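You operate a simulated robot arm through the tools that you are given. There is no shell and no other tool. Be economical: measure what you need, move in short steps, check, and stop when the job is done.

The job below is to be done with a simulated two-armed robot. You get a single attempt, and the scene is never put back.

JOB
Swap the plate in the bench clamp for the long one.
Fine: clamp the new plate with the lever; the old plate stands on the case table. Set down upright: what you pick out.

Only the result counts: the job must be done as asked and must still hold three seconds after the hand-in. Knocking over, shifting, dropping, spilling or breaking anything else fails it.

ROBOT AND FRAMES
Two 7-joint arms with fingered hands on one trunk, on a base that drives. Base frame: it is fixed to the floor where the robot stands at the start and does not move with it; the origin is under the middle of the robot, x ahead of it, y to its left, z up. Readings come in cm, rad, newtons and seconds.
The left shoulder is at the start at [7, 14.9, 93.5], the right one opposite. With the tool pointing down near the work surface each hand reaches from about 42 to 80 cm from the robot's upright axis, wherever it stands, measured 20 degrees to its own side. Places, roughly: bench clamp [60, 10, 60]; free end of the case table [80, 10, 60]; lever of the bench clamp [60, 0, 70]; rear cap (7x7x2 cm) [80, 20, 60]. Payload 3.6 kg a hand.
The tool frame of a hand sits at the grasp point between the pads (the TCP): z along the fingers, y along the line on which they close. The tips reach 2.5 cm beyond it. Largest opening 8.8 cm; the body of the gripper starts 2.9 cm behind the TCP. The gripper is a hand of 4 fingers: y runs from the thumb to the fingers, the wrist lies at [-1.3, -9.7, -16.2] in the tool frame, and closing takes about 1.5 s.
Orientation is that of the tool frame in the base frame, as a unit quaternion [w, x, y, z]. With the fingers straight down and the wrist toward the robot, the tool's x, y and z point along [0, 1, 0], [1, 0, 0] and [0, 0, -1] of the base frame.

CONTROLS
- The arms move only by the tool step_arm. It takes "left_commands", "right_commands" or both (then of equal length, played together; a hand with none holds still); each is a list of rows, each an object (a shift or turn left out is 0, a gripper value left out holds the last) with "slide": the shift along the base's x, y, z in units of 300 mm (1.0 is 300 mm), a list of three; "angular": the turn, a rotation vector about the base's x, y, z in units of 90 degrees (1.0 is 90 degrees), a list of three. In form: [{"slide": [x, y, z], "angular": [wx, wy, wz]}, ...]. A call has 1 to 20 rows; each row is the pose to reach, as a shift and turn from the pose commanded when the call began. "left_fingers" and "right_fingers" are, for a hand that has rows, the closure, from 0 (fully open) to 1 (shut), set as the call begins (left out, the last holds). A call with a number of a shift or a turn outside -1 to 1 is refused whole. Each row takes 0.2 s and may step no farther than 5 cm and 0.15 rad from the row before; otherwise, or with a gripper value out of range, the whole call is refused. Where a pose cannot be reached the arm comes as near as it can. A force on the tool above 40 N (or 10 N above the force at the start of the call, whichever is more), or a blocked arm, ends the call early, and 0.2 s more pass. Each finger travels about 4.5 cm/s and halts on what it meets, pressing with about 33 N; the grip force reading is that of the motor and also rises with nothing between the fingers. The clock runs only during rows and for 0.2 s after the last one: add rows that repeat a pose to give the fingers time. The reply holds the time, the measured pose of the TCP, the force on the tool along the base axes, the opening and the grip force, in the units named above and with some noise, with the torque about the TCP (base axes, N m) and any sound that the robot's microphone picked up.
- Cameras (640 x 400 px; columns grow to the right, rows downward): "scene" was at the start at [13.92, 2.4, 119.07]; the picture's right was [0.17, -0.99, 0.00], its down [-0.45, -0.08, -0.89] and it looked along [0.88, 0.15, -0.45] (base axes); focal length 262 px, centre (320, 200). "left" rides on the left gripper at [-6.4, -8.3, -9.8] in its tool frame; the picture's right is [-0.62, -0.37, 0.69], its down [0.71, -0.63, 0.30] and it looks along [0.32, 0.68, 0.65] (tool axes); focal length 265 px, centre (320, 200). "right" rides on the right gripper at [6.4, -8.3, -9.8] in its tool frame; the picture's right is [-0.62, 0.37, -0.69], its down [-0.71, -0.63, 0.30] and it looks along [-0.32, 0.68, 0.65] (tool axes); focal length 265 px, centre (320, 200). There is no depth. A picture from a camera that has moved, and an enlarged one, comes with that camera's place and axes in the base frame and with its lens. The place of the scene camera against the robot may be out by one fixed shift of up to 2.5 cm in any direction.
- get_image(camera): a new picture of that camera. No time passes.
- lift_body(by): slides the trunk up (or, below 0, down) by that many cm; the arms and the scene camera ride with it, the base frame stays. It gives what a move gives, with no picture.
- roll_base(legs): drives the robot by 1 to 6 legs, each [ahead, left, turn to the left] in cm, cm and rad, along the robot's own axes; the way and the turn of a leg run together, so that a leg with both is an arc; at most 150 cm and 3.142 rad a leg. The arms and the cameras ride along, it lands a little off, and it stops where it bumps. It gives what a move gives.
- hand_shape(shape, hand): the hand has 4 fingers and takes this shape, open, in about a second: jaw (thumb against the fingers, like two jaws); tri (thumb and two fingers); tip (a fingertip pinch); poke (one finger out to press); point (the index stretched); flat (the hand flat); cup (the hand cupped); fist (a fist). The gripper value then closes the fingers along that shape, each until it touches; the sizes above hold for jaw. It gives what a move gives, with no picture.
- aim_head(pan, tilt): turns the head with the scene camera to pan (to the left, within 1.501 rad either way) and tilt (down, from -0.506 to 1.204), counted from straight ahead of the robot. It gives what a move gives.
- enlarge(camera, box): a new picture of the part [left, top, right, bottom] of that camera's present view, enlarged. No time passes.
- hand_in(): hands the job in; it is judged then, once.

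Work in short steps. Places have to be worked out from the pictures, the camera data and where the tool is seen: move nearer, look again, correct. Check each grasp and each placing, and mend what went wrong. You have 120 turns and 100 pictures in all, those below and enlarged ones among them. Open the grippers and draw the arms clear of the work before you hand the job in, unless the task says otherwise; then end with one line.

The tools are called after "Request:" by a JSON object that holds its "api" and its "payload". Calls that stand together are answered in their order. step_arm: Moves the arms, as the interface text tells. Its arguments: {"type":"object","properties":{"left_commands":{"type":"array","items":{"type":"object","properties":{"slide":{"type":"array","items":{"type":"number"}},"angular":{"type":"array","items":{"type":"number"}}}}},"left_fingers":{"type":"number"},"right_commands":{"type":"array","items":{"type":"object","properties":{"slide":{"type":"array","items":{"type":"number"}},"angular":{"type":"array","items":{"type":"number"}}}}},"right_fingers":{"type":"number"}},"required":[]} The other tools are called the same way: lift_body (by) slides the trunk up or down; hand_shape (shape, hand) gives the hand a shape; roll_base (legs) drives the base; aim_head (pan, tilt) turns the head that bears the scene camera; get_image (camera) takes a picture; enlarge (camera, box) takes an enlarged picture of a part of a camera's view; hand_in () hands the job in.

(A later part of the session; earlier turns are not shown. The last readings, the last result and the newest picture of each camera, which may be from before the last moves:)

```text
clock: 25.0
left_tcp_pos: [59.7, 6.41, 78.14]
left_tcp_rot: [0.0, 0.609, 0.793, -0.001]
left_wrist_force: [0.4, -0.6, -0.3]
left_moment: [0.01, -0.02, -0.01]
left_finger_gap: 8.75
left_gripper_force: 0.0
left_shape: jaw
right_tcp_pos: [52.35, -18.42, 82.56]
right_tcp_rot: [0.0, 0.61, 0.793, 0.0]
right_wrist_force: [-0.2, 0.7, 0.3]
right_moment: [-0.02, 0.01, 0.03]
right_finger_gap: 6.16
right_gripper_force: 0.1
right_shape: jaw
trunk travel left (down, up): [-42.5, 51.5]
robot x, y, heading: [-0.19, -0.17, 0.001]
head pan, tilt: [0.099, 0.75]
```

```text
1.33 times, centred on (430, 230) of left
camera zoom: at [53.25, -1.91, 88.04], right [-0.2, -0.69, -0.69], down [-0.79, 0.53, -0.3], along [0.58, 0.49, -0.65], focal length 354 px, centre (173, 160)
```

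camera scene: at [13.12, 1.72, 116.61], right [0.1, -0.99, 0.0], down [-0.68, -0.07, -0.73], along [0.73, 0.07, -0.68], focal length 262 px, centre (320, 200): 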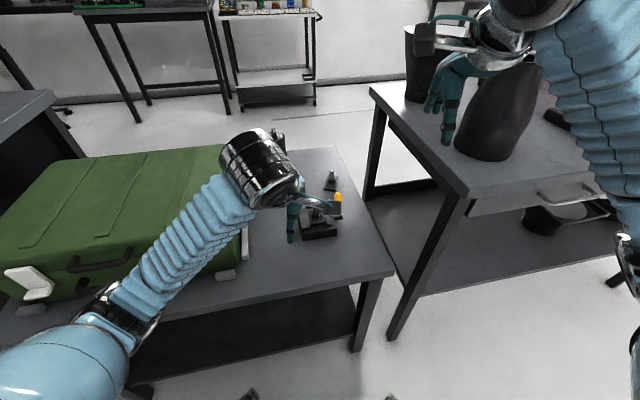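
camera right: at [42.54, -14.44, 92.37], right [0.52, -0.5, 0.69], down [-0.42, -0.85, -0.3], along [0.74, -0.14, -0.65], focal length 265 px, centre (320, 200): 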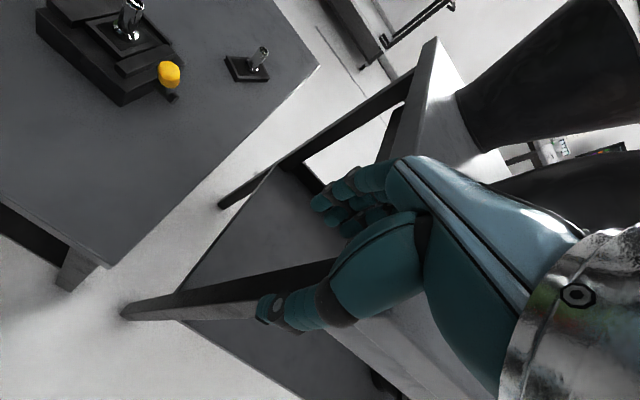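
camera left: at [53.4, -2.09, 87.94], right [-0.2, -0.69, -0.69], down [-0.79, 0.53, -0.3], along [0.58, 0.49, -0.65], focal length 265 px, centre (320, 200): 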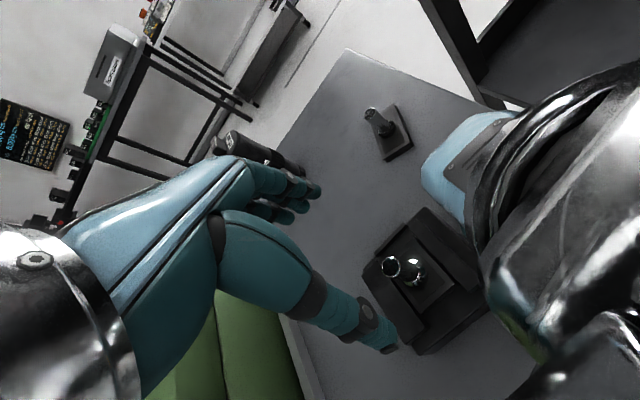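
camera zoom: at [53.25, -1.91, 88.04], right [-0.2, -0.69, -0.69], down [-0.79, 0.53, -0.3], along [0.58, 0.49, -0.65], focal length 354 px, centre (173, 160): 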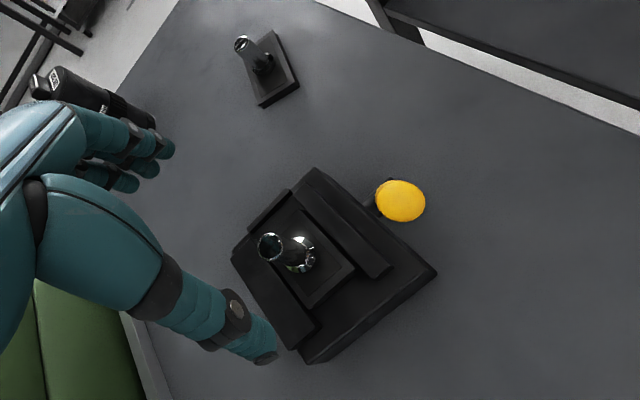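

Stud confirmed at (59.7, 6.4) at z 70.3, directly under the left TCP. I descend with the hand open to z≈69.4, then close.

Request:
{"api": "step_arm", "payload": {"left_commands": [{"slide": [0, 0, -0.1]}, {"slide": [0, 0, -0.18]}, {"slide": [0, 0, -0.25]}, {"slide": [0, 0, -0.29]}, {"slide": [0, 0, -0.29]}]}}

Request:
{"api": "get_image", "payload": {"camera": "left"}}

```text
clock: 26.2
left_tcp_pos: [59.53, 6.42, 69.52]
left_tcp_rot: [0.0, 0.609, 0.793, 0.0]
left_wrist_force: [-0.1, 0.7, 0.4]
left_moment: [-0.05, 0.01, 0.0]
left_finger_gap: 8.76
left_gripper_force: 0.1
left_shape: jaw
right_tcp_pos: [52.3, -18.48, 82.51]
right_tcp_rot: [-0.001, 0.609, 0.793, 0.0]
right_wrist_force: [-0.1, 0.7, 0.2]
right_moment: [0.0, 0.03, 0.02]
right_finger_gap: 6.15
right_gripper_force: 0.1
right_shape: jaw
trunk travel left (down, up): [-42.5, 51.5]
robot x, y, heading: [0.18, -0.01, -0.003]
head pan, tilt: [0.099, 0.75]
```

```text
62 pictures are left
camera left: at [53.24, -1.79, 79.42], right [-0.19, -0.69, -0.69], down [-0.79, 0.53, -0.3], along [0.58, 0.49, -0.65], focal length 265 px, centre (320, 200)
```

left: 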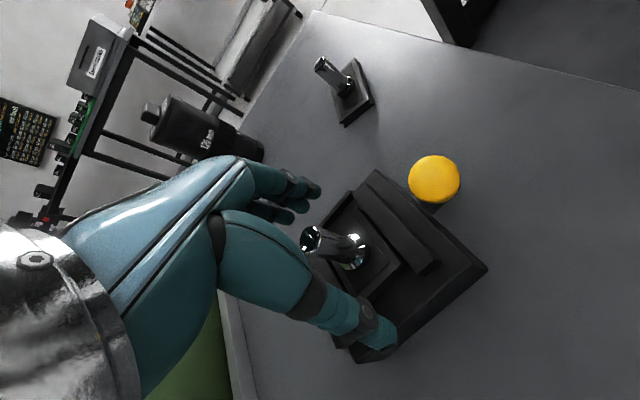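

The stud is between thumb and fingers; close on it.

Request:
{"api": "step_arm", "payload": {"left_commands": [{"slide": [0, 0, 0]}, {"slide": [0, 0, 0]}, {"slide": [0, 0, 0]}, {"slide": [0, 0, 0]}, {"slide": [0, 0, 0]}, {"slide": [0, 0, 0]}, {"slide": [0, 0, 0]}, {"slide": [0, 0, 0]}, {"slide": [0, 0, 0]}], "left_fingers": 1.0}}

Request:
{"api": "step_arm", "payload": {"left_commands": [{"slide": [0, 0, 0.005]}, {"slide": [0, 0, 0.01]}, {"slide": [0, 0, 0.015]}]}}

Request:
{"api": "get_image", "payload": {"camera": "left"}}

```text
clock: 28.2
left_tcp_pos: [59.68, 6.53, 69.66]
left_tcp_rot: [0.0, 0.608, 0.794, 0.0]
left_wrist_force: [-0.2, -0.7, 0.3]
left_moment: [0.03, -0.03, 0.02]
left_finger_gap: 0.75
left_gripper_force: 33.2
left_shape: jaw
right_tcp_pos: [52.31, -18.47, 82.44]
right_tcp_rot: [0.001, 0.609, 0.793, -0.001]
right_wrist_force: [-0.9, -0.2, -0.2]
right_moment: [-0.01, -0.04, 0.05]
right_finger_gap: 6.18
right_gripper_force: 0.0
right_shape: jaw
trunk travel left (down, up): [-42.5, 51.5]
robot x, y, heading: [0.18, -0.03, 0.004]
head pan, tilt: [0.099, 0.75]
```

```text
clock: 29.0
left_tcp_pos: [59.72, 6.52, 70.11]
left_tcp_rot: [0.0, 0.608, 0.794, 0.0]
left_wrist_force: [0.1, 1.0, -1.0]
left_moment: [0.03, 0.0, -0.02]
left_finger_gap: 0.7
left_gripper_force: 33.3
left_shape: jaw
right_tcp_pos: [52.41, -18.47, 82.49]
right_tcp_rot: [-0.001, 0.608, 0.794, -0.001]
right_wrist_force: [-1.8, 0.9, -0.4]
right_moment: [0.01, -0.02, 0.0]
right_finger_gap: 6.16
right_gripper_force: 0.0
right_shape: jaw
trunk travel left (down, up): [-42.5, 51.5]
robot x, y, heading: [-0.16, 0.03, -0.001]
head pan, tilt: [0.099, 0.75]
```

```text
61 pictures are left
camera left: at [53.27, -1.8, 79.98], right [-0.19, -0.69, -0.69], down [-0.79, 0.53, -0.3], along [0.58, 0.49, -0.65], focal length 265 px, centre (320, 200)
```

left: 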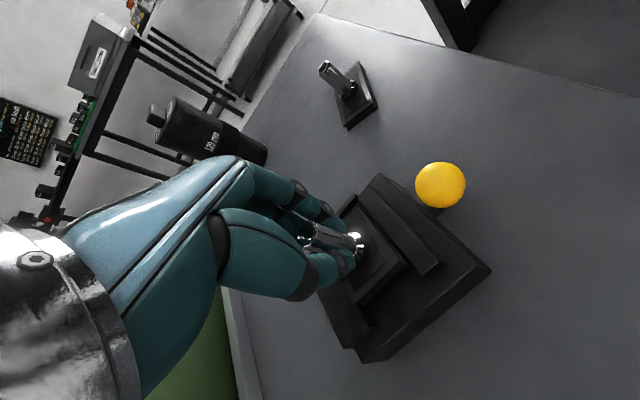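

Held with gap 0.7 cm, little load. I lift another 2 cm and check.

Request:
{"api": "step_arm", "payload": {"left_commands": [{"slide": [0, 0, 0.015]}, {"slide": [0, 0, 0.03]}, {"slide": [0, 0, 0.045]}, {"slide": [0, 0, 0.06]}, {"slide": [0, 0, 0.07]}]}}

Request:
{"api": "get_image", "payload": {"camera": "left"}}

Request:
{"api": "enlarge", "payload": {"camera": "right", "box": [0, 0, 300, 150]}}

```text
clock: 30.2
left_tcp_pos: [59.72, 6.36, 72.25]
left_tcp_rot: [0.0, 0.608, 0.794, 0.0]
left_wrist_force: [0.5, -0.5, -0.2]
left_moment: [0.01, -0.01, -0.01]
left_finger_gap: 0.72
left_gripper_force: 33.0
left_shape: jaw
right_tcp_pos: [52.39, -18.5, 82.58]
right_tcp_rot: [0.0, 0.609, 0.793, 0.001]
right_wrist_force: [-0.6, 0.3, 0.2]
right_moment: [-0.06, -0.01, 0.04]
right_finger_gap: 6.17
right_gripper_force: 0.1
right_shape: jaw
trunk travel left (down, up): [-42.5, 51.5]
robot x, y, heading: [-0.01, -0.3, -0.003]
head pan, tilt: [0.099, 0.75]
```

```text
60 pictures are left
camera left: at [53.26, -1.89, 82.07], right [-0.19, -0.69, -0.69], down [-0.79, 0.53, -0.3], along [0.58, 0.49, -0.65], focal length 265 px, centre (320, 200)
```

left: 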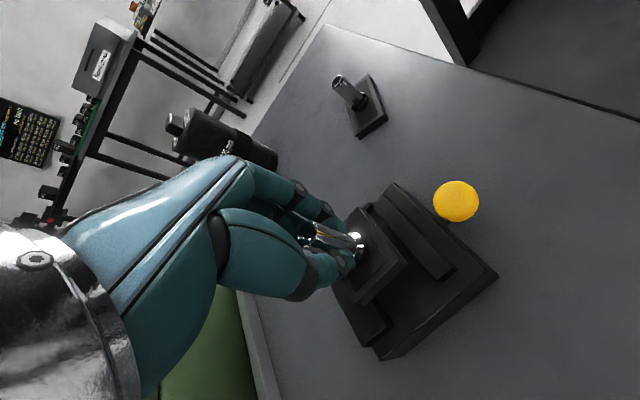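

```text
2.13 times, centred on (150, 75) of right
camera zoom: at [42.56, -14.42, 92.34], right [0.52, -0.5, 0.69], down [-0.42, -0.85, -0.3], along [0.74, -0.14, -0.65], focal length 566 px, centre (683, 467)
```

zoom: 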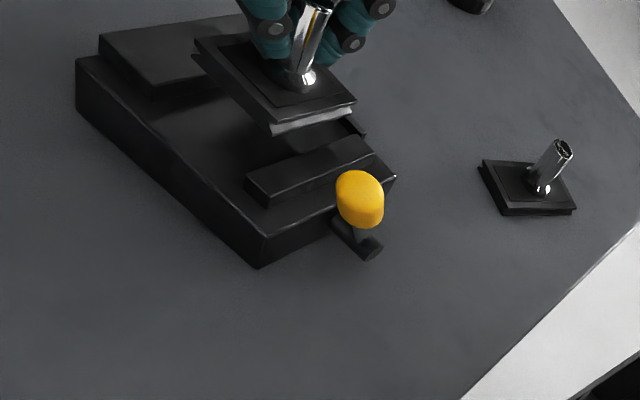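

The old plate lifts out freely. I raise it, carry it to the empty table area around (69, 15) and lower it to just above the table (expected TCP z ≈ 66.3 at contact).

Request:
{"api": "step_arm", "payload": {"left_commands": [{"slide": [0, 0, 0.08]}, {"slide": [0, 0, 0.15]}, {"slide": [0.08, 0.08, 0.15]}, {"slide": [0.16, 0.16, 0.15]}, {"slide": [0.24, 0.24, 0.13]}, {"slide": [0.31, 0.29, 0.06]}, {"slide": [0.31, 0.29, -0.04]}, {"slide": [0.31, 0.29, -0.12]}, {"slide": [0.31, 0.29, -0.16]}, {"slide": [0.31, 0.29, -0.16]}]}}

Request:
{"api": "get_image", "payload": {"camera": "left"}}

Request:
{"api": "get_image", "payload": {"camera": "right"}}

```text
clock: 32.4
left_tcp_pos: [68.74, 15.07, 67.37]
left_tcp_rot: [0.0, 0.609, 0.793, 0.0]
left_wrist_force: [0.1, 0.4, -1.9]
left_moment: [0.03, 0.03, -0.02]
left_finger_gap: 0.77
left_gripper_force: 33.0
left_shape: jaw
right_tcp_pos: [52.33, -18.38, 82.51]
right_tcp_rot: [0.0, 0.609, 0.793, -0.001]
right_wrist_force: [-0.7, 0.0, 0.2]
right_moment: [-0.04, -0.02, 0.05]
right_finger_gap: 6.16
right_gripper_force: 0.1
right_shape: jaw
trunk travel left (down, up): [-42.5, 51.5]
robot x, y, heading: [-0.35, 0.18, -0.002]
head pan, tilt: [0.099, 0.75]
```

```text
58 pictures are left
camera left: at [62.36, 6.89, 77.2], right [-0.2, -0.69, -0.69], down [-0.79, 0.53, -0.3], along [0.58, 0.49, -0.65], focal length 265 px, centre (320, 200)
```

left: 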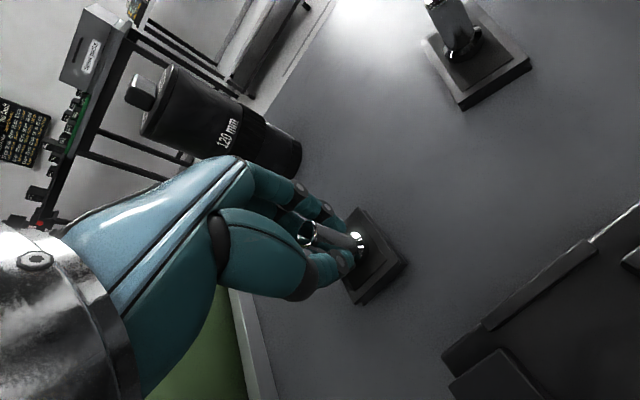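

```text
57 pictures are left
camera right: at [42.57, -14.41, 92.34], right [0.52, -0.5, 0.69], down [-0.42, -0.85, -0.3], along [0.74, -0.14, -0.65], focal length 265 px, centre (320, 200)
```

right: 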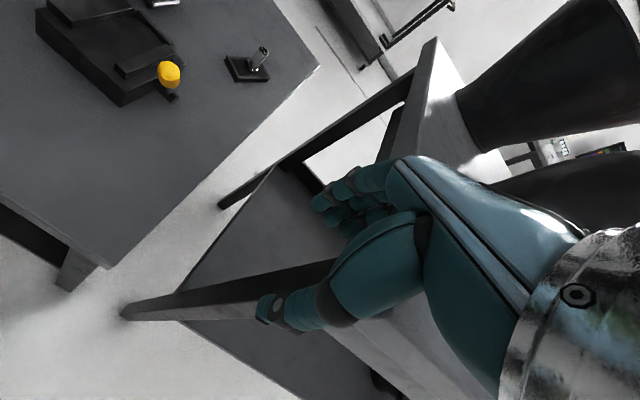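

Spot is clear. I lower in small steps until contact.

Request:
{"api": "step_arm", "payload": {"left_commands": [{"slide": [0, 0, -0.01]}, {"slide": [0, 0, -0.02]}, {"slide": [0, 0, -0.03]}, {"slide": [0, 0, -0.037]}]}}

Request:
{"api": "get_image", "payload": {"camera": "left"}}

```text
clock: 33.4
left_tcp_pos: [68.97, 15.13, 66.55]
left_tcp_rot: [0.002, 0.608, 0.794, 0.001]
left_wrist_force: [-2.5, -0.7, 6.1]
left_moment: [0.01, -0.08, -0.01]
left_finger_gap: 0.75
left_gripper_force: 33.4
left_shape: jaw
right_tcp_pos: [52.37, -18.53, 82.61]
right_tcp_rot: [-0.001, 0.608, 0.794, 0.0]
right_wrist_force: [1.2, 1.3, -0.2]
right_moment: [-0.01, 0.04, 0.03]
right_finger_gap: 6.18
right_gripper_force: 0.0
right_shape: jaw
trunk travel left (down, up): [-42.5, 51.5]
robot x, y, heading: [0.11, -0.13, 0.004]
head pan, tilt: [0.099, 0.75]
```

```text
56 pictures are left
camera left: at [62.46, 6.85, 76.4], right [-0.19, -0.69, -0.69], down [-0.79, 0.53, -0.31], along [0.58, 0.49, -0.65], focal length 265 px, centre (320, 200)
```

left: 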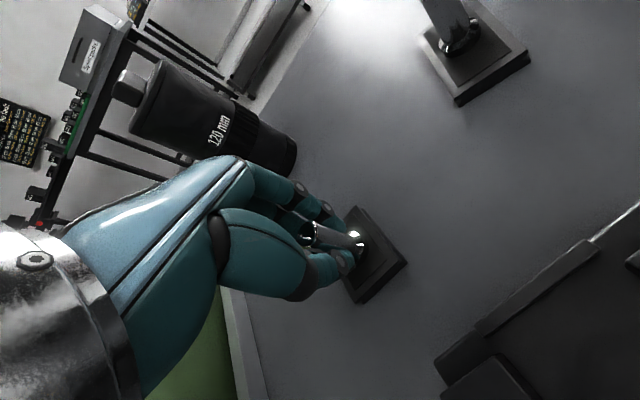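

Contact at 66.55 (6 N), so the clamp seat lies 3.05 cm above the table. I release and rise.

Request:
{"api": "step_arm", "payload": {"left_commands": [{"slide": [0, 0, 0.005]}, {"slide": [0, 0, 0.005]}, {"slide": [0, 0, 0.005]}, {"slide": [0, 0, 0.005]}, {"slide": [0, 0, 0.005]}, {"slide": [0, 0, 0.005]}, {"slide": [0, 0, 0.005]}, {"slide": [0, 0, 0.05]}, {"slide": [0, 0, 0.12]}, {"slide": [0, 0, 0.22]}, {"slide": [0, 0, 0.32]}], "left_fingers": 0}}

Request:
{"api": "get_image", "payload": {"camera": "left"}}

```text
clock: 35.8
left_tcp_pos: [68.91, 15.36, 76.16]
left_tcp_rot: [0.001, 0.609, 0.793, 0.0]
left_wrist_force: [-0.3, -0.1, -0.4]
left_moment: [-0.02, -0.01, 0.0]
left_finger_gap: 8.74
left_gripper_force: 0.1
left_shape: jaw
right_tcp_pos: [52.33, -18.45, 82.52]
right_tcp_rot: [0.0, 0.608, 0.794, 0.0]
right_wrist_force: [0.2, 1.3, 0.6]
right_moment: [-0.01, 0.0, 0.07]
right_finger_gap: 6.17
right_gripper_force: 0.0
right_shape: jaw
trunk travel left (down, up): [-42.5, 51.5]
robot x, y, heading: [0.05, 0.03, 0.001]
head pan, tilt: [0.099, 0.75]
```

```text
55 pictures are left
camera left: at [62.53, 7.0, 85.93], right [-0.2, -0.69, -0.69], down [-0.79, 0.53, -0.3], along [0.58, 0.49, -0.65], focal length 265 px, centre (320, 200)
```

left: 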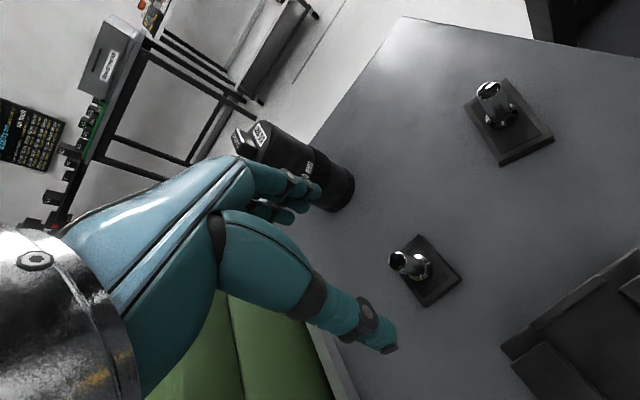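

Old plate stands at (69, 15). The long plate's stud top is at about (77.9, 3.5, 67.1), plate yaw ≈ -7°, clamp yaw ≈ +16°. I move the left hand above it with yaw -7°.

Request:
{"api": "step_arm", "payload": {"left_commands": [{"slide": [0.06, -0.08, 0], "angular": [0, 0, -0.06]}, {"slide": [0.13, -0.17, 0], "angular": [0, 0, -0.12]}, {"slide": [0.2, -0.26, 0], "angular": [0, 0, -0.18]}, {"slide": [0.26, -0.34, 0], "angular": [0, 0, -0.244]}, {"slide": [0.297, -0.39, 0], "angular": [0, 0, -0.244]}, {"slide": [0.297, -0.39, 0], "angular": [0, 0, -0.244]}]}}

Request:
{"api": "get_image", "payload": {"camera": "left"}}

```text
clock: 37.2
left_tcp_pos: [74.85, 4.82, 75.89]
left_tcp_rot: [0.0, 0.749, 0.662, 0.0]
left_wrist_force: [0.0, -0.5, -0.5]
left_moment: [0.01, 0.02, 0.03]
left_finger_gap: 8.79
left_gripper_force: 0.0
left_shape: jaw
left hand out of reach, approached as far as the arm can: row 4, 5, 6
right_tcp_pos: [52.38, -18.37, 82.44]
right_tcp_rot: [-0.001, 0.609, 0.793, 0.0]
right_wrist_force: [-0.6, 1.2, 0.3]
right_moment: [0.01, 0.0, 0.05]
right_finger_gap: 6.15
right_gripper_force: 0.0
right_shape: jaw
trunk travel left (down, up): [-42.5, 51.5]
robot x, y, heading: [-0.06, 0.18, -0.002]
head pan, tilt: [0.099, 0.75]
```

```text
54 pictures are left
camera left: at [65.9, -0.42, 85.68], right [-0.44, -0.57, -0.69], down [-0.54, 0.79, -0.3], along [0.72, 0.24, -0.65], focal length 265 px, centre (320, 200)
```

left: 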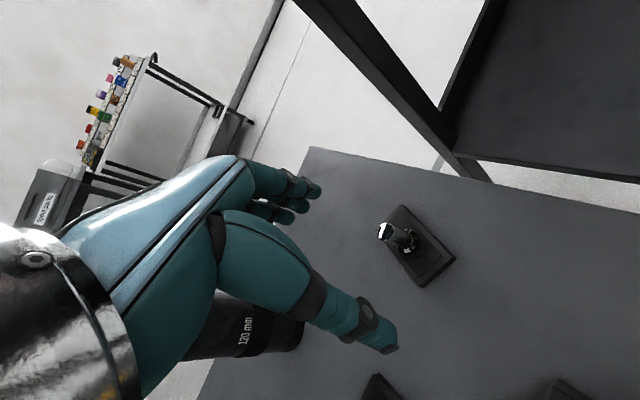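

The target is about 4 cm out of reach, so I want to drive forward ~6 cm. First I look down to check clearance between base and table.

Request:
{"api": "aim_head", "payload": {"pan": 0.0, "tilt": 1.2}}

Request:
{"api": "get_image", "payload": {"camera": "scene"}}

```text
clock: 38.1
left_tcp_pos: [75.03, 4.98, 75.78]
left_tcp_rot: [-0.001, 0.748, 0.664, 0.0]
left_wrist_force: [0.0, -0.4, 0.4]
left_moment: [0.0, 0.0, 0.01]
left_finger_gap: 8.77
left_gripper_force: 0.1
left_shape: jaw
right_tcp_pos: [52.32, -18.34, 82.46]
right_tcp_rot: [-0.001, 0.61, 0.793, 0.0]
right_wrist_force: [-0.7, 0.6, -0.4]
right_moment: [-0.01, 0.02, 0.07]
right_finger_gap: 6.13
right_gripper_force: 0.1
right_shape: jaw
trunk travel left (down, up): [-42.5, 51.5]
robot x, y, heading: [-0.29, -0.02, 0.0]
head pan, tilt: [0.0, 1.201]
```

```text
53 pictures are left
camera scene: at [10.48, 0.9, 113.44], right [0.0, -1.0, 0.0], down [-0.93, 0.0, -0.36], along [0.36, 0.0, -0.93], focal length 262 px, centre (320, 200)
```

scene: 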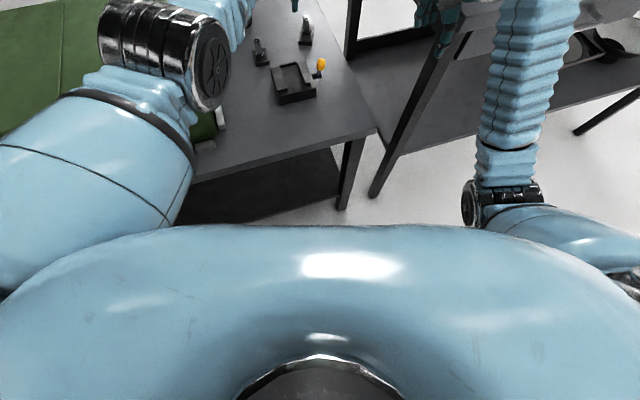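

The table edge runs from (50,-12) to (36,30); the base should have around 10 cm. I pull the left hand back a little and drive 5 cm forward.

Request:
{"api": "step_arm", "payload": {"left_commands": [{"slide": [0.2, -0.35, 0.0], "angular": [0, 0, 0]}]}}

Request:
{"api": "roll_base", "payload": {"legs": [[5, 0, 0]]}}

```text
refused: row 1 steps farther than a row can; nothing moved
```

```text
clock: 39.2
left_tcp_pos: [77.13, 4.83, 76.32]
left_tcp_rot: [0.005, 0.749, 0.663, 0.003]
left_wrist_force: [-0.2, 0.2, 0.0]
left_moment: [-0.04, 0.02, 0.03]
left_finger_gap: 8.79
left_gripper_force: 0.1
left_shape: jaw
right_tcp_pos: [54.71, -17.81, 82.61]
right_tcp_rot: [-0.001, 0.601, 0.799, 0.0]
right_wrist_force: [-2.7, 9.7, 2.0]
right_moment: [-0.25, -0.13, 0.39]
right_finger_gap: 6.19
right_gripper_force: 0.0
right_shape: jaw
trunk travel left (down, up): [-42.5, 51.5]
robot x, y, heading: [2.23, 0.01, 0.005]
head pan, tilt: [0.0, 1.201]
stopped in leg 1: the robot was blocked; the commanded pose is now the measured one
```

The drive stopped after 2.2 cm and the right hand reads ~10 N sideways: it is touching something. I look.

Request:
{"api": "get_image", "payload": {"camera": "right"}}

Request:
{"api": "aim_head", "payload": {"pan": -0.4, "tilt": 0.7}}

Request:
{"api": "get_image", "payload": {"camera": "scene"}}

```text
52 pictures are left
camera right: at [44.87, -14.0, 92.41], right [0.53, -0.49, 0.69], down [-0.41, -0.86, -0.31], along [0.75, -0.12, -0.65], focal length 265 px, centre (320, 200)
```

right: 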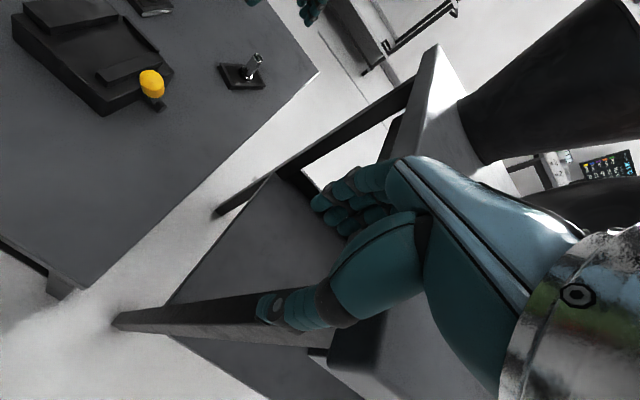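

```text
clock: 40.1
left_tcp_pos: [77.04, 4.98, 76.35]
left_tcp_rot: [0.005, 0.749, 0.663, 0.003]
left_wrist_force: [1.5, -0.6, -0.1]
left_moment: [-0.01, 0.0, -0.03]
left_finger_gap: 8.8
left_gripper_force: 0.1
left_shape: jaw
right_tcp_pos: [54.8, -17.91, 82.64]
right_tcp_rot: [0.0, 0.603, 0.798, -0.001]
right_wrist_force: [-3.8, 11.3, 0.9]
right_moment: [-0.27, -0.26, 0.46]
right_finger_gap: 6.16
right_gripper_force: 0.2
right_shape: jaw
trunk travel left (down, up): [-42.5, 51.5]
robot x, y, heading: [2.37, -0.26, 0.002]
head pan, tilt: [-0.4, 0.7]
```

```text
51 pictures are left
camera scene: at [14.86, -2.21, 117.05], right [-0.39, -0.92, 0.0], down [-0.59, 0.25, -0.77], along [0.7, -0.3, -0.64], focal length 262 px, centre (320, 200)
```

scene: 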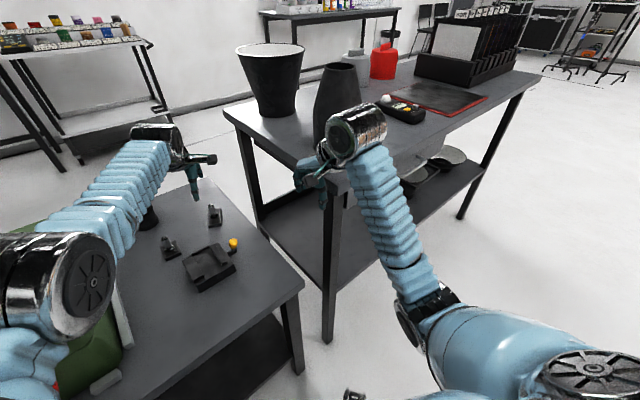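

The right hand is touching the corner of the second table. I move it away toward +y and back toward the robot.

Request:
{"api": "step_arm", "payload": {"right_commands": [{"slide": [-0.03, 0.03, 0.0]}, {"slide": [-0.1, 0.08, 0.0]}, {"slide": [-0.2, 0.13, 0.0]}, {"slide": [-0.3, 0.15, 0.02]}, {"slide": [-0.38, 0.15, 0.05]}, {"slide": [-0.38, 0.15, 0.05]}]}}

Request:
{"api": "get_image", "payload": {"camera": "scene"}}

```text
clock: 41.5
left_tcp_pos: [77.2, 4.78, 76.19]
left_tcp_rot: [0.005, 0.749, 0.663, 0.003]
left_wrist_force: [0.6, -0.6, -0.1]
left_moment: [0.02, 0.02, 0.0]
left_finger_gap: 8.79
left_gripper_force: 0.1
left_shape: jaw
right_tcp_pos: [43.05, -13.46, 83.8]
right_tcp_rot: [-0.003, 0.604, 0.797, 0.0]
right_wrist_force: [0.5, 1.1, 0.0]
right_moment: [0.01, -0.01, 0.0]
right_finger_gap: 6.18
right_gripper_force: 0.1
right_shape: jaw
trunk travel left (down, up): [-42.5, 51.5]
robot x, y, heading: [2.16, 0.22, 0.0]
head pan, tilt: [-0.4, 0.7]
```

```text
50 pictures are left
camera scene: at [14.99, -2.41, 117.03], right [-0.39, -0.92, 0.0], down [-0.59, 0.25, -0.76], along [0.7, -0.3, -0.64], focal length 262 px, centre (320, 200)
```

scene: 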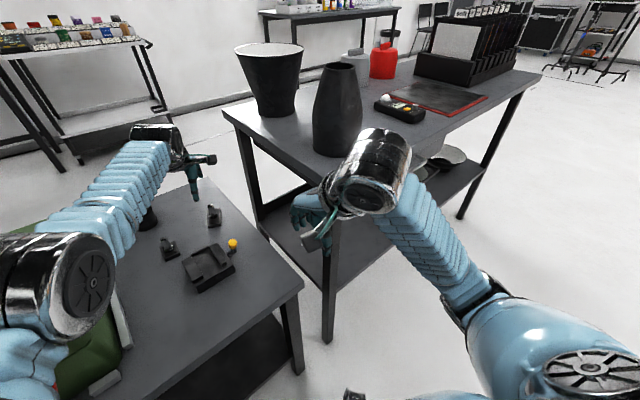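

Clear. I drive 3.5 cm further ahead.

Request:
{"api": "roll_base", "payload": {"legs": [[3.5, 0, 0]]}}

Request:
{"api": "get_image", "payload": {"camera": "left"}}

```text
clock: 42.7
left_tcp_pos: [80.92, 4.77, 76.5]
left_tcp_rot: [0.004, 0.749, 0.662, 0.003]
left_wrist_force: [-0.3, 0.8, 0.0]
left_moment: [-0.03, 0.01, 0.02]
left_finger_gap: 8.8
left_gripper_force: 0.1
left_shape: jaw
right_tcp_pos: [46.58, -13.65, 83.98]
right_tcp_rot: [0.0, 0.604, 0.797, 0.0]
right_wrist_force: [-0.7, -0.3, 0.2]
right_moment: [-0.04, 0.0, 0.0]
right_finger_gap: 6.2
right_gripper_force: 0.0
right_shape: jaw
trunk travel left (down, up): [-42.5, 51.5]
robot x, y, heading: [6.27, 0.14, 0.002]
head pan, tilt: [-0.4, 0.7]
```

```text
49 pictures are left
camera left: at [71.75, -0.44, 86.19], right [-0.43, -0.57, -0.69], down [-0.54, 0.78, -0.31], along [0.72, 0.24, -0.65], focal length 265 px, centre (320, 200)
```

left: 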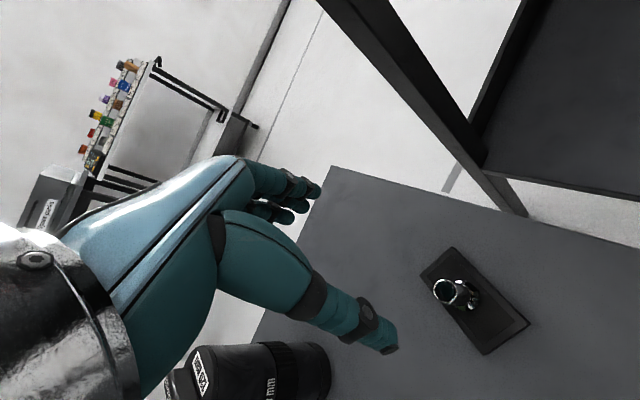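

The stud is at about (77.6, 3.6) with plate yaw ≈ -6°. I position above it and descend to z≈66.6.

Request:
{"api": "step_arm", "payload": {"left_commands": [{"slide": [-0.06, -0.02, 0], "angular": [0.0018, 0.0067, 0]}, {"slide": [-0.11, -0.039, -0.03], "angular": [0.0018, 0.0067, 0]}, {"slide": [-0.11, -0.039, -0.1], "angular": [0.0018, 0.0067, 0]}, {"slide": [-0.11, -0.039, -0.18], "angular": [0.0018, 0.0067, 0]}, {"slide": [-0.11, -0.039, -0.18], "angular": [0.0018, 0.0067, 0]}]}}

Request:
{"api": "get_image", "payload": {"camera": "left"}}

```text
clock: 43.9
left_tcp_pos: [80.47, 4.49, 71.21]
left_tcp_rot: [0.004, 0.739, 0.673, -0.002]
left_wrist_force: [-0.2, -0.3, 0.2]
left_moment: [-0.01, 0.0, 0.02]
left_finger_gap: 8.81
left_gripper_force: 0.1
left_shape: jaw
left hand out of reach, approached as far as the arm can: row 1, 2, 3, 4, 5
right_tcp_pos: [46.6, -13.72, 83.83]
right_tcp_rot: [-0.001, 0.605, 0.797, -0.001]
right_wrist_force: [-0.5, -0.5, 0.9]
right_moment: [0.03, 0.03, 0.01]
right_finger_gap: 6.15
right_gripper_force: 0.1
right_shape: jaw
trunk travel left (down, up): [-42.5, 51.5]
robot x, y, heading: [6.04, -0.04, 0.002]
head pan, tilt: [-0.4, 0.7]
```

```text
48 pictures are left
camera left: at [71.57, -0.99, 80.92], right [-0.42, -0.59, -0.69], down [-0.56, 0.77, -0.31], along [0.71, 0.25, -0.65], focal length 265 px, centre (320, 200)
```

left: 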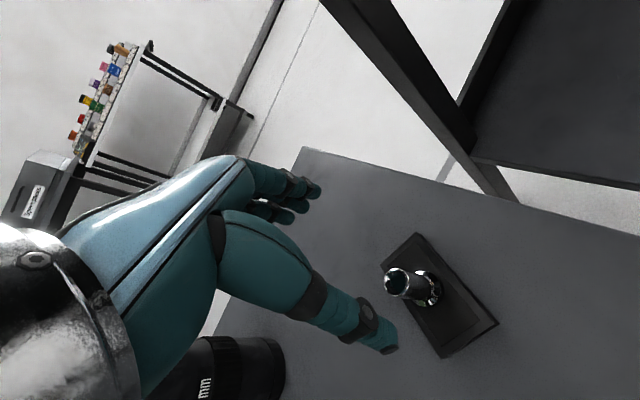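

The rows were relative to the old unreachable command, so I landed short. Stud still clear of the tips; I correct laterally only.

Request:
{"api": "step_arm", "payload": {"left_commands": [{"slide": [-0.05, 0.02, 0.01]}, {"slide": [-0.103, 0.04, 0.02]}, {"slide": [-0.103, 0.04, 0.02]}]}}

Request:
{"api": "get_image", "payload": {"camera": "left"}}

```text
clock: 44.7
left_tcp_pos: [80.47, 4.48, 70.75]
left_tcp_rot: [0.001, 0.74, 0.673, -0.001]
left_wrist_force: [-0.5, -0.2, -0.4]
left_moment: [-0.02, -0.03, 0.0]
left_finger_gap: 8.77
left_gripper_force: 0.0
left_shape: jaw
left hand out of reach, approached as far as the arm can: row 1, 2, 3
right_tcp_pos: [46.54, -13.58, 83.8]
right_tcp_rot: [-0.002, 0.604, 0.797, 0.0]
right_wrist_force: [0.3, 0.8, -0.9]
right_moment: [0.0, 0.04, 0.0]
right_finger_gap: 6.16
right_gripper_force: 0.0
right_shape: jaw
trunk travel left (down, up): [-42.5, 51.5]
robot x, y, heading: [6.46, 0.04, -0.002]
head pan, tilt: [-0.4, 0.7]
```

```text
47 pictures are left
camera left: at [71.54, -0.94, 80.65], right [-0.43, -0.58, -0.69], down [-0.56, 0.77, -0.31], along [0.71, 0.26, -0.66], focal length 265 px, centre (320, 200)
```

left: 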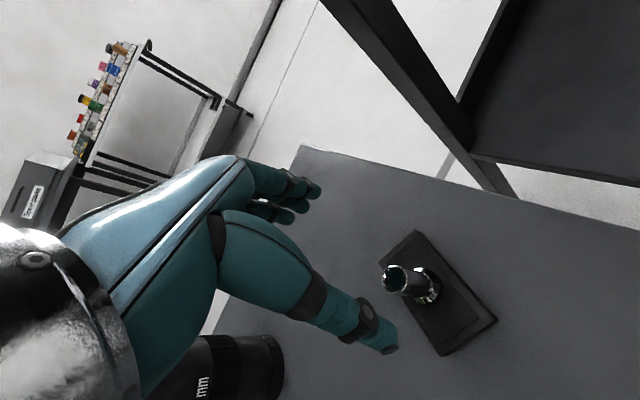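

Still clamped at the reach boundary, so the commanded pose lies farther out. I step the command back until the hand responds.

Request:
{"api": "step_arm", "payload": {"left_commands": [{"slide": [-0.03, 0.0, 0.0]}, {"slide": [-0.06, 0.0, 0.0]}, {"slide": [-0.09, 0.0, 0.0]}, {"slide": [-0.09, 0.0, 0.0]}]}}

```text
clock: 45.7
left_tcp_pos: [80.43, 4.56, 70.59]
left_tcp_rot: [0.001, 0.737, 0.676, 0.0]
left_wrist_force: [0.3, -0.3, 0.1]
left_moment: [-0.02, 0.0, 0.02]
left_finger_gap: 8.81
left_gripper_force: 0.1
left_shape: jaw
left hand out of reach, approached as far as the arm can: row 1, 2, 3, 4
right_tcp_pos: [46.54, -13.69, 83.86]
right_tcp_rot: [-0.001, 0.604, 0.797, 0.0]
right_wrist_force: [0.6, 0.3, -0.1]
right_moment: [0.02, 0.03, -0.02]
right_finger_gap: 6.17
right_gripper_force: 0.0
right_shape: jaw
trunk travel left (down, up): [-42.5, 51.5]
robot x, y, heading: [6.46, -0.09, 0.002]
head pan, tilt: [-0.4, 0.7]
```

Request:
{"api": "step_arm", "payload": {"left_commands": [{"slide": [-0.06, 0.03, 0.05]}, {"slide": [-0.12, 0.06, 0.1]}, {"slide": [-0.2, 0.1, 0.12]}, {"slide": [-0.2, 0.1, 0.12]}]}}

```text
clock: 46.7
left_tcp_pos: [80.57, 4.55, 73.28]
left_tcp_rot: [-0.004, 0.743, 0.669, 0.002]
left_wrist_force: [-0.5, -0.1, -0.3]
left_moment: [-0.01, -0.01, 0.03]
left_finger_gap: 8.79
left_gripper_force: 0.1
left_shape: jaw
left hand out of reach, approached as far as the arm can: row 1, 2, 3, 4
right_tcp_pos: [46.56, -13.63, 83.86]
right_tcp_rot: [-0.001, 0.604, 0.797, 0.0]
right_wrist_force: [-0.2, 0.0, 0.6]
right_moment: [0.0, -0.02, 0.0]
right_finger_gap: 6.18
right_gripper_force: 0.1
right_shape: jaw
trunk travel left (down, up): [-42.5, 51.5]
robot x, y, heading: [5.96, -0.09, 0.002]
head pan, tilt: [-0.4, 0.7]
```

The hand follows z but not x/y. I test with a larger backward command, raised well clear of everything.

Request:
{"api": "step_arm", "payload": {"left_commands": [{"slide": [-0.1, 0.0, 0.05]}, {"slide": [-0.2, 0.0, 0.1]}, {"slide": [-0.3, 0.0, 0.15]}, {"slide": [-0.3, 0.0, 0.15]}]}}

Request:
{"api": "get_image", "payload": {"camera": "left"}}

```text
clock: 47.9
left_tcp_pos: [80.8, 5.33, 76.69]
left_tcp_rot: [-0.009, 0.729, 0.685, 0.003]
left_wrist_force: [0.7, 0.3, 0.7]
left_moment: [0.01, -0.01, -0.01]
left_finger_gap: 8.8
left_gripper_force: 0.0
left_shape: jaw
left hand out of reach, approached as far as the arm can: row 1, 2, 3, 4
right_tcp_pos: [46.5, -13.67, 83.81]
right_tcp_rot: [-0.002, 0.605, 0.797, 0.001]
right_wrist_force: [0.0, 0.4, -0.8]
right_moment: [0.01, -0.01, 0.02]
right_finger_gap: 6.19
right_gripper_force: 0.0
right_shape: jaw
trunk travel left (down, up): [-42.5, 51.5]
robot x, y, heading: [5.69, 0.05, -0.001]
head pan, tilt: [-0.4, 0.7]
stopped in row 4 (left hand): the arm was blocked; the commanded pose is now the measured one
```

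```text
46 pictures are left
camera left: at [72.11, -0.65, 86.44], right [-0.41, -0.58, -0.7], down [-0.59, 0.76, -0.29], along [0.7, 0.29, -0.65], focal length 265 px, centre (320, 200)
```

left: 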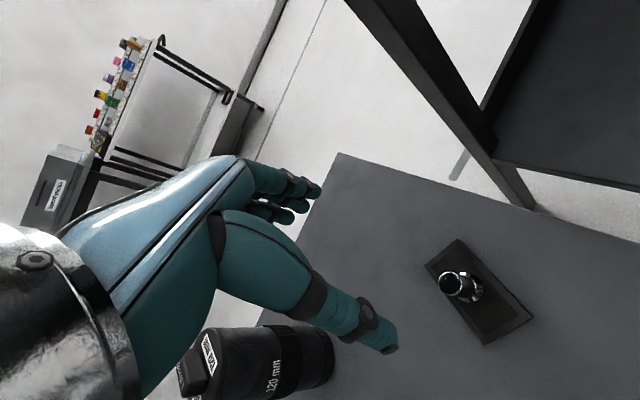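

The command has now been reset to the measured pose. I try a modest retreat in -x with a little sideways motion.

Request:
{"api": "step_arm", "payload": {"left_commands": [{"slide": [-0.02, 0.02, 0.0]}, {"slide": [-0.04, 0.04, 0.0]}, {"slide": [-0.06, 0.06, 0.0]}]}}

Request:
{"api": "aim_head", "payload": {"pan": 0.3, "tilt": 0.6}}

Request:
{"api": "get_image", "payload": {"camera": "scene"}}

```text
clock: 48.7
left_tcp_pos: [80.9, 5.93, 76.61]
left_tcp_rot: [-0.009, 0.732, 0.681, 0.003]
left_wrist_force: [0.1, 0.4, -0.7]
left_moment: [-0.02, 0.0, -0.01]
left_finger_gap: 8.81
left_gripper_force: 0.0
left_shape: jaw
left hand out of reach, approached as far as the arm can: row 1, 2, 3
right_tcp_pos: [46.55, -13.62, 83.89]
right_tcp_rot: [-0.001, 0.604, 0.797, 0.0]
right_wrist_force: [-0.6, 1.1, 0.1]
right_moment: [0.01, 0.0, 0.02]
right_finger_gap: 6.17
right_gripper_force: 0.1
right_shape: jaw
trunk travel left (down, up): [-42.5, 51.5]
robot x, y, heading: [5.95, 0.09, 0.005]
head pan, tilt: [-0.4, 0.7]
```

```text
clock: 49.8
left_tcp_pos: [80.87, 5.93, 76.61]
left_tcp_rot: [-0.01, 0.732, 0.682, 0.003]
left_wrist_force: [0.0, -0.3, 0.3]
left_moment: [-0.04, 0.05, 0.01]
left_finger_gap: 8.82
left_gripper_force: 0.0
left_shape: jaw
right_tcp_pos: [46.53, -13.67, 83.84]
right_tcp_rot: [-0.002, 0.604, 0.797, 0.0]
right_wrist_force: [-0.8, -0.3, 0.7]
right_moment: [-0.03, -0.02, 0.01]
right_finger_gap: 6.15
right_gripper_force: 0.0
right_shape: jaw
trunk travel left (down, up): [-42.5, 51.5]
robot x, y, heading: [5.9, 0.09, 0.003]
head pan, tilt: [0.3, 0.6]
```

```text
45 pictures are left
camera scene: at [19.41, 3.49, 117.9], right [0.29, -0.96, 0.0], down [-0.54, -0.17, -0.82], along [0.79, 0.24, -0.57], focal length 262 px, centre (320, 200)
```

scene: 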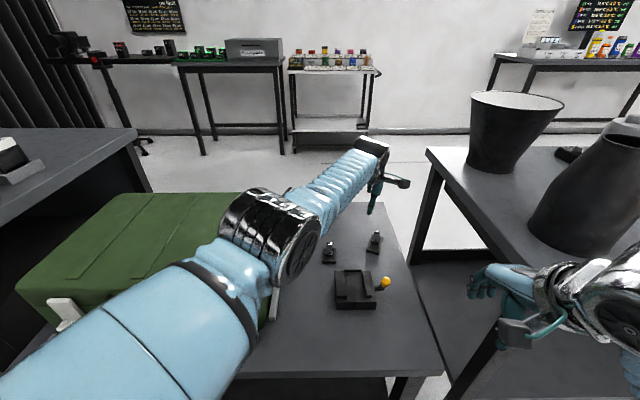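

The arm looks fully stretched. I try raising it substantially along with a backward move to get off the stretched configuration.

Request:
{"api": "step_arm", "payload": {"left_commands": [{"slide": [-0.05, 0.08, 0.1]}, {"slide": [-0.1, 0.16, 0.2]}, {"slide": [-0.15, 0.24, 0.3]}, {"slide": [-0.22, 0.3, 0.4]}, {"slide": [-0.3, 0.36, 0.5]}, {"slide": [-0.38, 0.42, 0.55]}, {"slide": [-0.38, 0.42, 0.55]}]}}

Request:
{"api": "get_image", "payload": {"camera": "scene"}}

```text
clock: 51.4
left_tcp_pos: [79.76, 17.7, 95.64]
left_tcp_rot: [-0.011, 0.732, 0.681, 0.002]
left_wrist_force: [-0.4, 0.1, -0.3]
left_moment: [-0.01, 0.0, 0.01]
left_finger_gap: 8.8
left_gripper_force: 0.1
left_shape: jaw
left hand out of reach, approached as far as the arm can: row 1, 2, 3, 4, 5, 6, 7
right_tcp_pos: [46.56, -13.59, 83.9]
right_tcp_rot: [-0.002, 0.603, 0.798, 0.0]
right_wrist_force: [0.0, -0.4, -0.2]
right_moment: [0.0, 0.01, 0.02]
right_finger_gap: 6.16
right_gripper_force: 0.0
right_shape: jaw
trunk travel left (down, up): [-42.5, 51.5]
robot x, y, heading: [6.03, 0.26, 0.001]
head pan, tilt: [0.3, 0.6]
```

```text
44 pictures are left
camera scene: at [19.39, 3.5, 117.9], right [0.3, -0.96, 0.0], down [-0.54, -0.17, -0.83], along [0.79, 0.24, -0.56], focal length 262 px, centre (320, 200)
```

scene: 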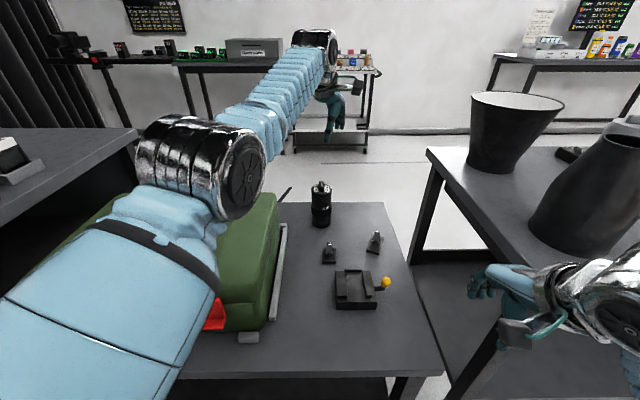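

Things stand undisturbed. The hand is now high and clear; I command a long retreat toward the robot.

Request:
{"api": "step_arm", "payload": {"left_commands": [{"slide": [-0.15, 0, 0]}, {"slide": [-0.3, 0, 0]}, {"slide": [-0.45, 0, 0]}, {"slide": [-0.6, 0, 0]}, {"slide": [-0.75, 0, 0]}, {"slide": [-0.75, 0, 0]}]}}

```text
clock: 52.8
left_tcp_pos: [76.06, 15.96, 104.02]
left_tcp_rot: [-0.01, 0.732, 0.682, 0.003]
left_wrist_force: [-0.5, 0.0, -0.3]
left_moment: [-0.02, 0.0, 0.04]
left_finger_gap: 8.77
left_gripper_force: 0.1
left_shape: jaw
left hand out of reach, approached as far as the arm can: row 1, 2, 3, 4, 5, 6
right_tcp_pos: [46.46, -13.74, 83.94]
right_tcp_rot: [0.0, 0.604, 0.797, 0.001]
right_wrist_force: [0.4, -0.3, 0.6]
right_moment: [-0.02, -0.02, -0.02]
right_finger_gap: 6.15
right_gripper_force: 0.1
right_shape: jaw
trunk travel left (down, up): [-42.5, 51.5]
robot x, y, heading: [6.32, 0.37, 0.002]
head pan, tilt: [0.3, 0.6]
```

The arm is locked straight (constant shoulder–wrist length). A tangential move inward may flex the elbow, so I swing the hand toward -y at height, with the command kept ahead of the right hand.

Request:
{"api": "step_arm", "payload": {"left_commands": [{"slide": [0.1, -0.05, 0.08]}, {"slide": [0.2, -0.12, 0.16]}, {"slide": [0.3, -0.2, 0.24]}, {"slide": [0.4, -0.28, 0.3]}, {"slide": [0.45, -0.38, 0.35]}, {"slide": [0.45, -0.48, 0.35]}, {"slide": [0.45, -0.58, 0.35]}]}}

Request:
{"api": "get_image", "payload": {"camera": "scene"}}

```text
clock: 54.5
left_tcp_pos: [73.72, 6.62, 106.38]
left_tcp_rot: [0.007, 0.712, 0.702, -0.011]
left_wrist_force: [0.3, 0.2, -0.5]
left_moment: [-0.04, 0.01, 0.0]
left_finger_gap: 8.79
left_gripper_force: 0.0
left_shape: jaw
left hand out of reach, approached as far as the arm can: row 1, 2, 3, 4, 5, 6, 7
right_tcp_pos: [46.48, -13.57, 83.99]
right_tcp_rot: [0.0, 0.604, 0.797, -0.001]
right_wrist_force: [0.4, -0.4, 0.4]
right_moment: [-0.01, -0.03, 0.0]
right_finger_gap: 6.15
right_gripper_force: 0.0
right_shape: jaw
trunk travel left (down, up): [-42.5, 51.5]
robot x, y, heading: [6.31, 0.21, 0.0]
head pan, tilt: [0.3, 0.6]
stopped in row 7 (left hand): the arm was blocked; the commanded pose is now the measured one
```

```text
43 pictures are left
camera scene: at [19.35, 3.61, 117.91], right [0.3, -0.96, 0.0], down [-0.54, -0.17, -0.83], along [0.79, 0.24, -0.56], focal length 262 px, centre (320, 200)
```

scene: 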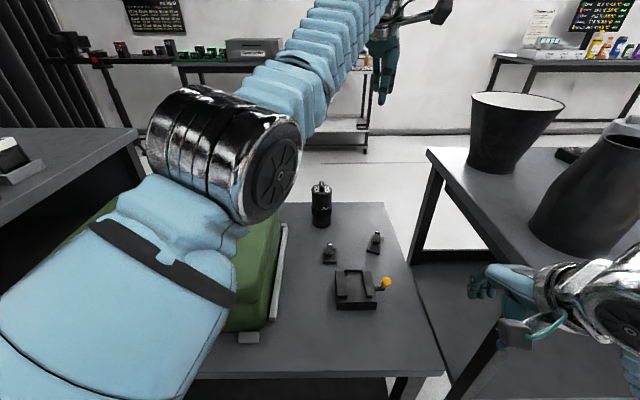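

Still locked. I haven't tried a downward tangential move from here; space below down to z≈88 is free, so I try that with slight retreat.

Request:
{"api": "step_arm", "payload": {"left_commands": [{"slide": [-0.02, 0, -0.1]}, {"slide": [-0.05, 0, -0.2]}, {"slide": [-0.1, 0, -0.3]}, {"slide": [-0.16, 0, -0.4]}, {"slide": [-0.22, 0, -0.5]}, {"slide": [-0.28, 0, -0.5]}, {"slide": [-0.28, 0, -0.5]}]}}

```text
clock: 56.4
left_tcp_pos: [77.83, 6.16, 97.13]
left_tcp_rot: [0.019, 0.692, 0.721, -0.022]
left_wrist_force: [0.0, -0.1, -0.6]
left_moment: [0.01, 0.03, 0.0]
left_finger_gap: 8.8
left_gripper_force: 0.1
left_shape: jaw
left hand out of reach, approached as far as the arm can: row 1, 2, 3, 4, 5, 6, 7
right_tcp_pos: [46.52, -13.59, 83.91]
right_tcp_rot: [-0.002, 0.604, 0.797, 0.0]
right_wrist_force: [0.1, 0.2, 0.3]
right_moment: [-0.03, 0.03, -0.01]
right_finger_gap: 6.16
right_gripper_force: 0.0
right_shape: jaw
trunk travel left (down, up): [-42.5, 51.5]
robot x, y, heading: [6.24, -0.17, -0.0]
head pan, tilt: [0.3, 0.6]
stopped in row 7 (left hand): the arm was blocked; the commanded pose is now the measured one
```

My guess: the elbow passed slightly beyond straight, so inward commands only push it into its limit. I first command outward to straighten it, then move tangentially upward, then inward.

Request:
{"api": "step_arm", "payload": {"left_commands": [{"slide": [0.093, -0.017, 0.033]}, {"slide": [0.187, -0.03, 0.067]}, {"slide": [0.187, -0.03, 0.067]}, {"slide": [0.047, -0.017, 0.16]}, {"slide": [-0.09, 0, 0.23]}, {"slide": [-0.2, 0.01, 0.32]}, {"slide": [-0.316, 0.027, 0.37]}, {"slide": [-0.44, 0.047, 0.34]}, {"slide": [-0.56, 0.067, 0.293]}, {"slide": [-0.56, 0.067, 0.293]}]}}

```text
refused: row 4 steps farther than a row can; nothing moved
```

Request:
{"api": "step_arm", "payload": {"left_commands": [{"slide": [0.093, -0.017, 0.033]}, {"slide": [0.187, -0.03, 0.067]}, {"slide": [0.187, -0.03, 0.067]}, {"slide": [0.1, -0.017, 0.16]}, {"slide": [0.0, 0, 0.23]}, {"slide": [-0.1, 0, 0.3]}, {"slide": [-0.22, 0.01, 0.36]}, {"slide": [-0.34, 0.027, 0.37]}, {"slide": [-0.46, 0.047, 0.34]}, {"slide": [-0.56, 0.067, 0.293]}, {"slide": [-0.56, 0.067, 0.293]}]}}

```text
clock: 58.8
left_tcp_pos: [60.92, 7.93, 106.14]
left_tcp_rot: [0.018, 0.693, 0.72, -0.023]
left_wrist_force: [-0.2, 0.4, 0.1]
left_moment: [0.01, 0.03, -0.01]
left_finger_gap: 8.8
left_gripper_force: 0.1
left_shape: jaw
left hand out of reach, approached as far as the arm can: row 1, 2, 3, 4, 5, 6
right_tcp_pos: [46.69, -13.55, 83.81]
right_tcp_rot: [-0.001, 0.603, 0.797, -0.001]
right_wrist_force: [0.0, -0.7, 0.3]
right_moment: [0.03, 0.01, -0.02]
right_finger_gap: 6.15
right_gripper_force: 0.0
right_shape: jaw
trunk travel left (down, up): [-42.5, 51.5]
robot x, y, heading: [6.14, 0.51, -0.003]
head pan, tilt: [0.3, 0.6]
```

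The arm is free again. I now go down to a point above the long plate's stud (77.6, 3.6, 76), correcting the tilt and setting yaw to -6°.

Request:
{"api": "step_arm", "payload": {"left_commands": [{"slide": [0.03, -0.01, -0.12], "angular": [0.018, -0.002, -0.045]}, {"slide": [0.08, -0.03, -0.26], "angular": [0.037, -0.004, -0.091]}, {"slide": [0.13, -0.05, -0.4], "angular": [0.037, -0.004, -0.091]}, {"slide": [0.2, -0.07, -0.54], "angular": [0.037, -0.004, -0.091]}, {"slide": [0.28, -0.09, -0.67], "angular": [0.037, -0.004, -0.091]}, {"slide": [0.36, -0.11, -0.8], "angular": [0.037, -0.004, -0.091]}, {"slide": [0.45, -0.13, -0.9], "angular": [0.037, -0.004, -0.091]}, {"slide": [0.557, -0.144, -0.98], "angular": [0.037, -0.004, -0.091]}, {"slide": [0.557, -0.144, -1.0], "angular": [0.037, -0.004, -0.091]}]}}

Request:
{"api": "get_image", "payload": {"camera": "left"}}

```text
clock: 60.8
left_tcp_pos: [77.83, 3.39, 75.93]
left_tcp_rot: [0.0, 0.744, 0.668, 0.0]
left_wrist_force: [-0.2, 0.5, -0.3]
left_moment: [-0.01, -0.01, -0.02]
left_finger_gap: 8.78
left_gripper_force: 0.0
left_shape: jaw
right_tcp_pos: [46.48, -13.55, 83.85]
right_tcp_rot: [-0.001, 0.605, 0.797, -0.001]
right_wrist_force: [-0.3, -0.3, 0.0]
right_moment: [0.0, 0.01, -0.02]
right_finger_gap: 6.16
right_gripper_force: 0.0
right_shape: jaw
trunk travel left (down, up): [-42.5, 51.5]
robot x, y, heading: [6.42, 0.05, 0.001]
head pan, tilt: [0.3, 0.6]
```

```text
42 pictures are left
camera left: at [68.82, -1.98, 85.76], right [-0.43, -0.58, -0.69], down [-0.55, 0.78, -0.3], along [0.71, 0.25, -0.65], focal length 265 px, centre (320, 200)
```

left: 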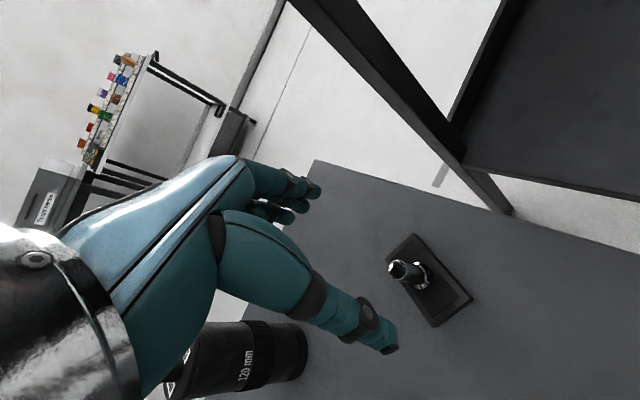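

Stud at (77.7, 3.6); hand is aligned within 2 mm. I descend to z≈66.6.

Request:
{"api": "step_arm", "payload": {"left_commands": [{"slide": [-0.003, 0.007, -0.12]}, {"slide": [-0.003, 0.007, -0.22]}, {"slide": [-0.003, 0.007, -0.29]}, {"slide": [-0.003, 0.007, -0.312]}, {"slide": [-0.003, 0.007, -0.312]}]}}

Request:
{"api": "get_image", "payload": {"camera": "left"}}

```text
clock: 62.0
left_tcp_pos: [77.71, 3.95, 66.43]
left_tcp_rot: [0.0, 0.744, 0.669, 0.0]
left_wrist_force: [1.1, -0.7, 0.7]
left_moment: [-0.01, -0.02, 0.0]
left_finger_gap: 8.8
left_gripper_force: 0.2
left_shape: jaw
right_tcp_pos: [46.56, -13.66, 84.01]
right_tcp_rot: [-0.001, 0.604, 0.797, 0.0]
right_wrist_force: [0.1, -0.5, -0.8]
right_moment: [0.05, 0.0, 0.01]
right_finger_gap: 6.15
right_gripper_force: 0.1
right_shape: jaw
trunk travel left (down, up): [-42.5, 51.5]
robot x, y, heading: [6.03, -0.08, -0.003]
head pan, tilt: [0.3, 0.6]
```

```text
41 pictures are left
camera left: at [68.69, -1.55, 76.32], right [-0.43, -0.58, -0.69], down [-0.55, 0.78, -0.3], along [0.71, 0.25, -0.65], focal length 265 px, centre (320, 200)
```

left: 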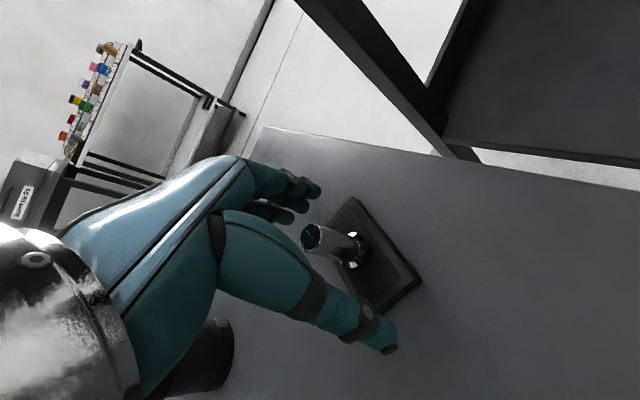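

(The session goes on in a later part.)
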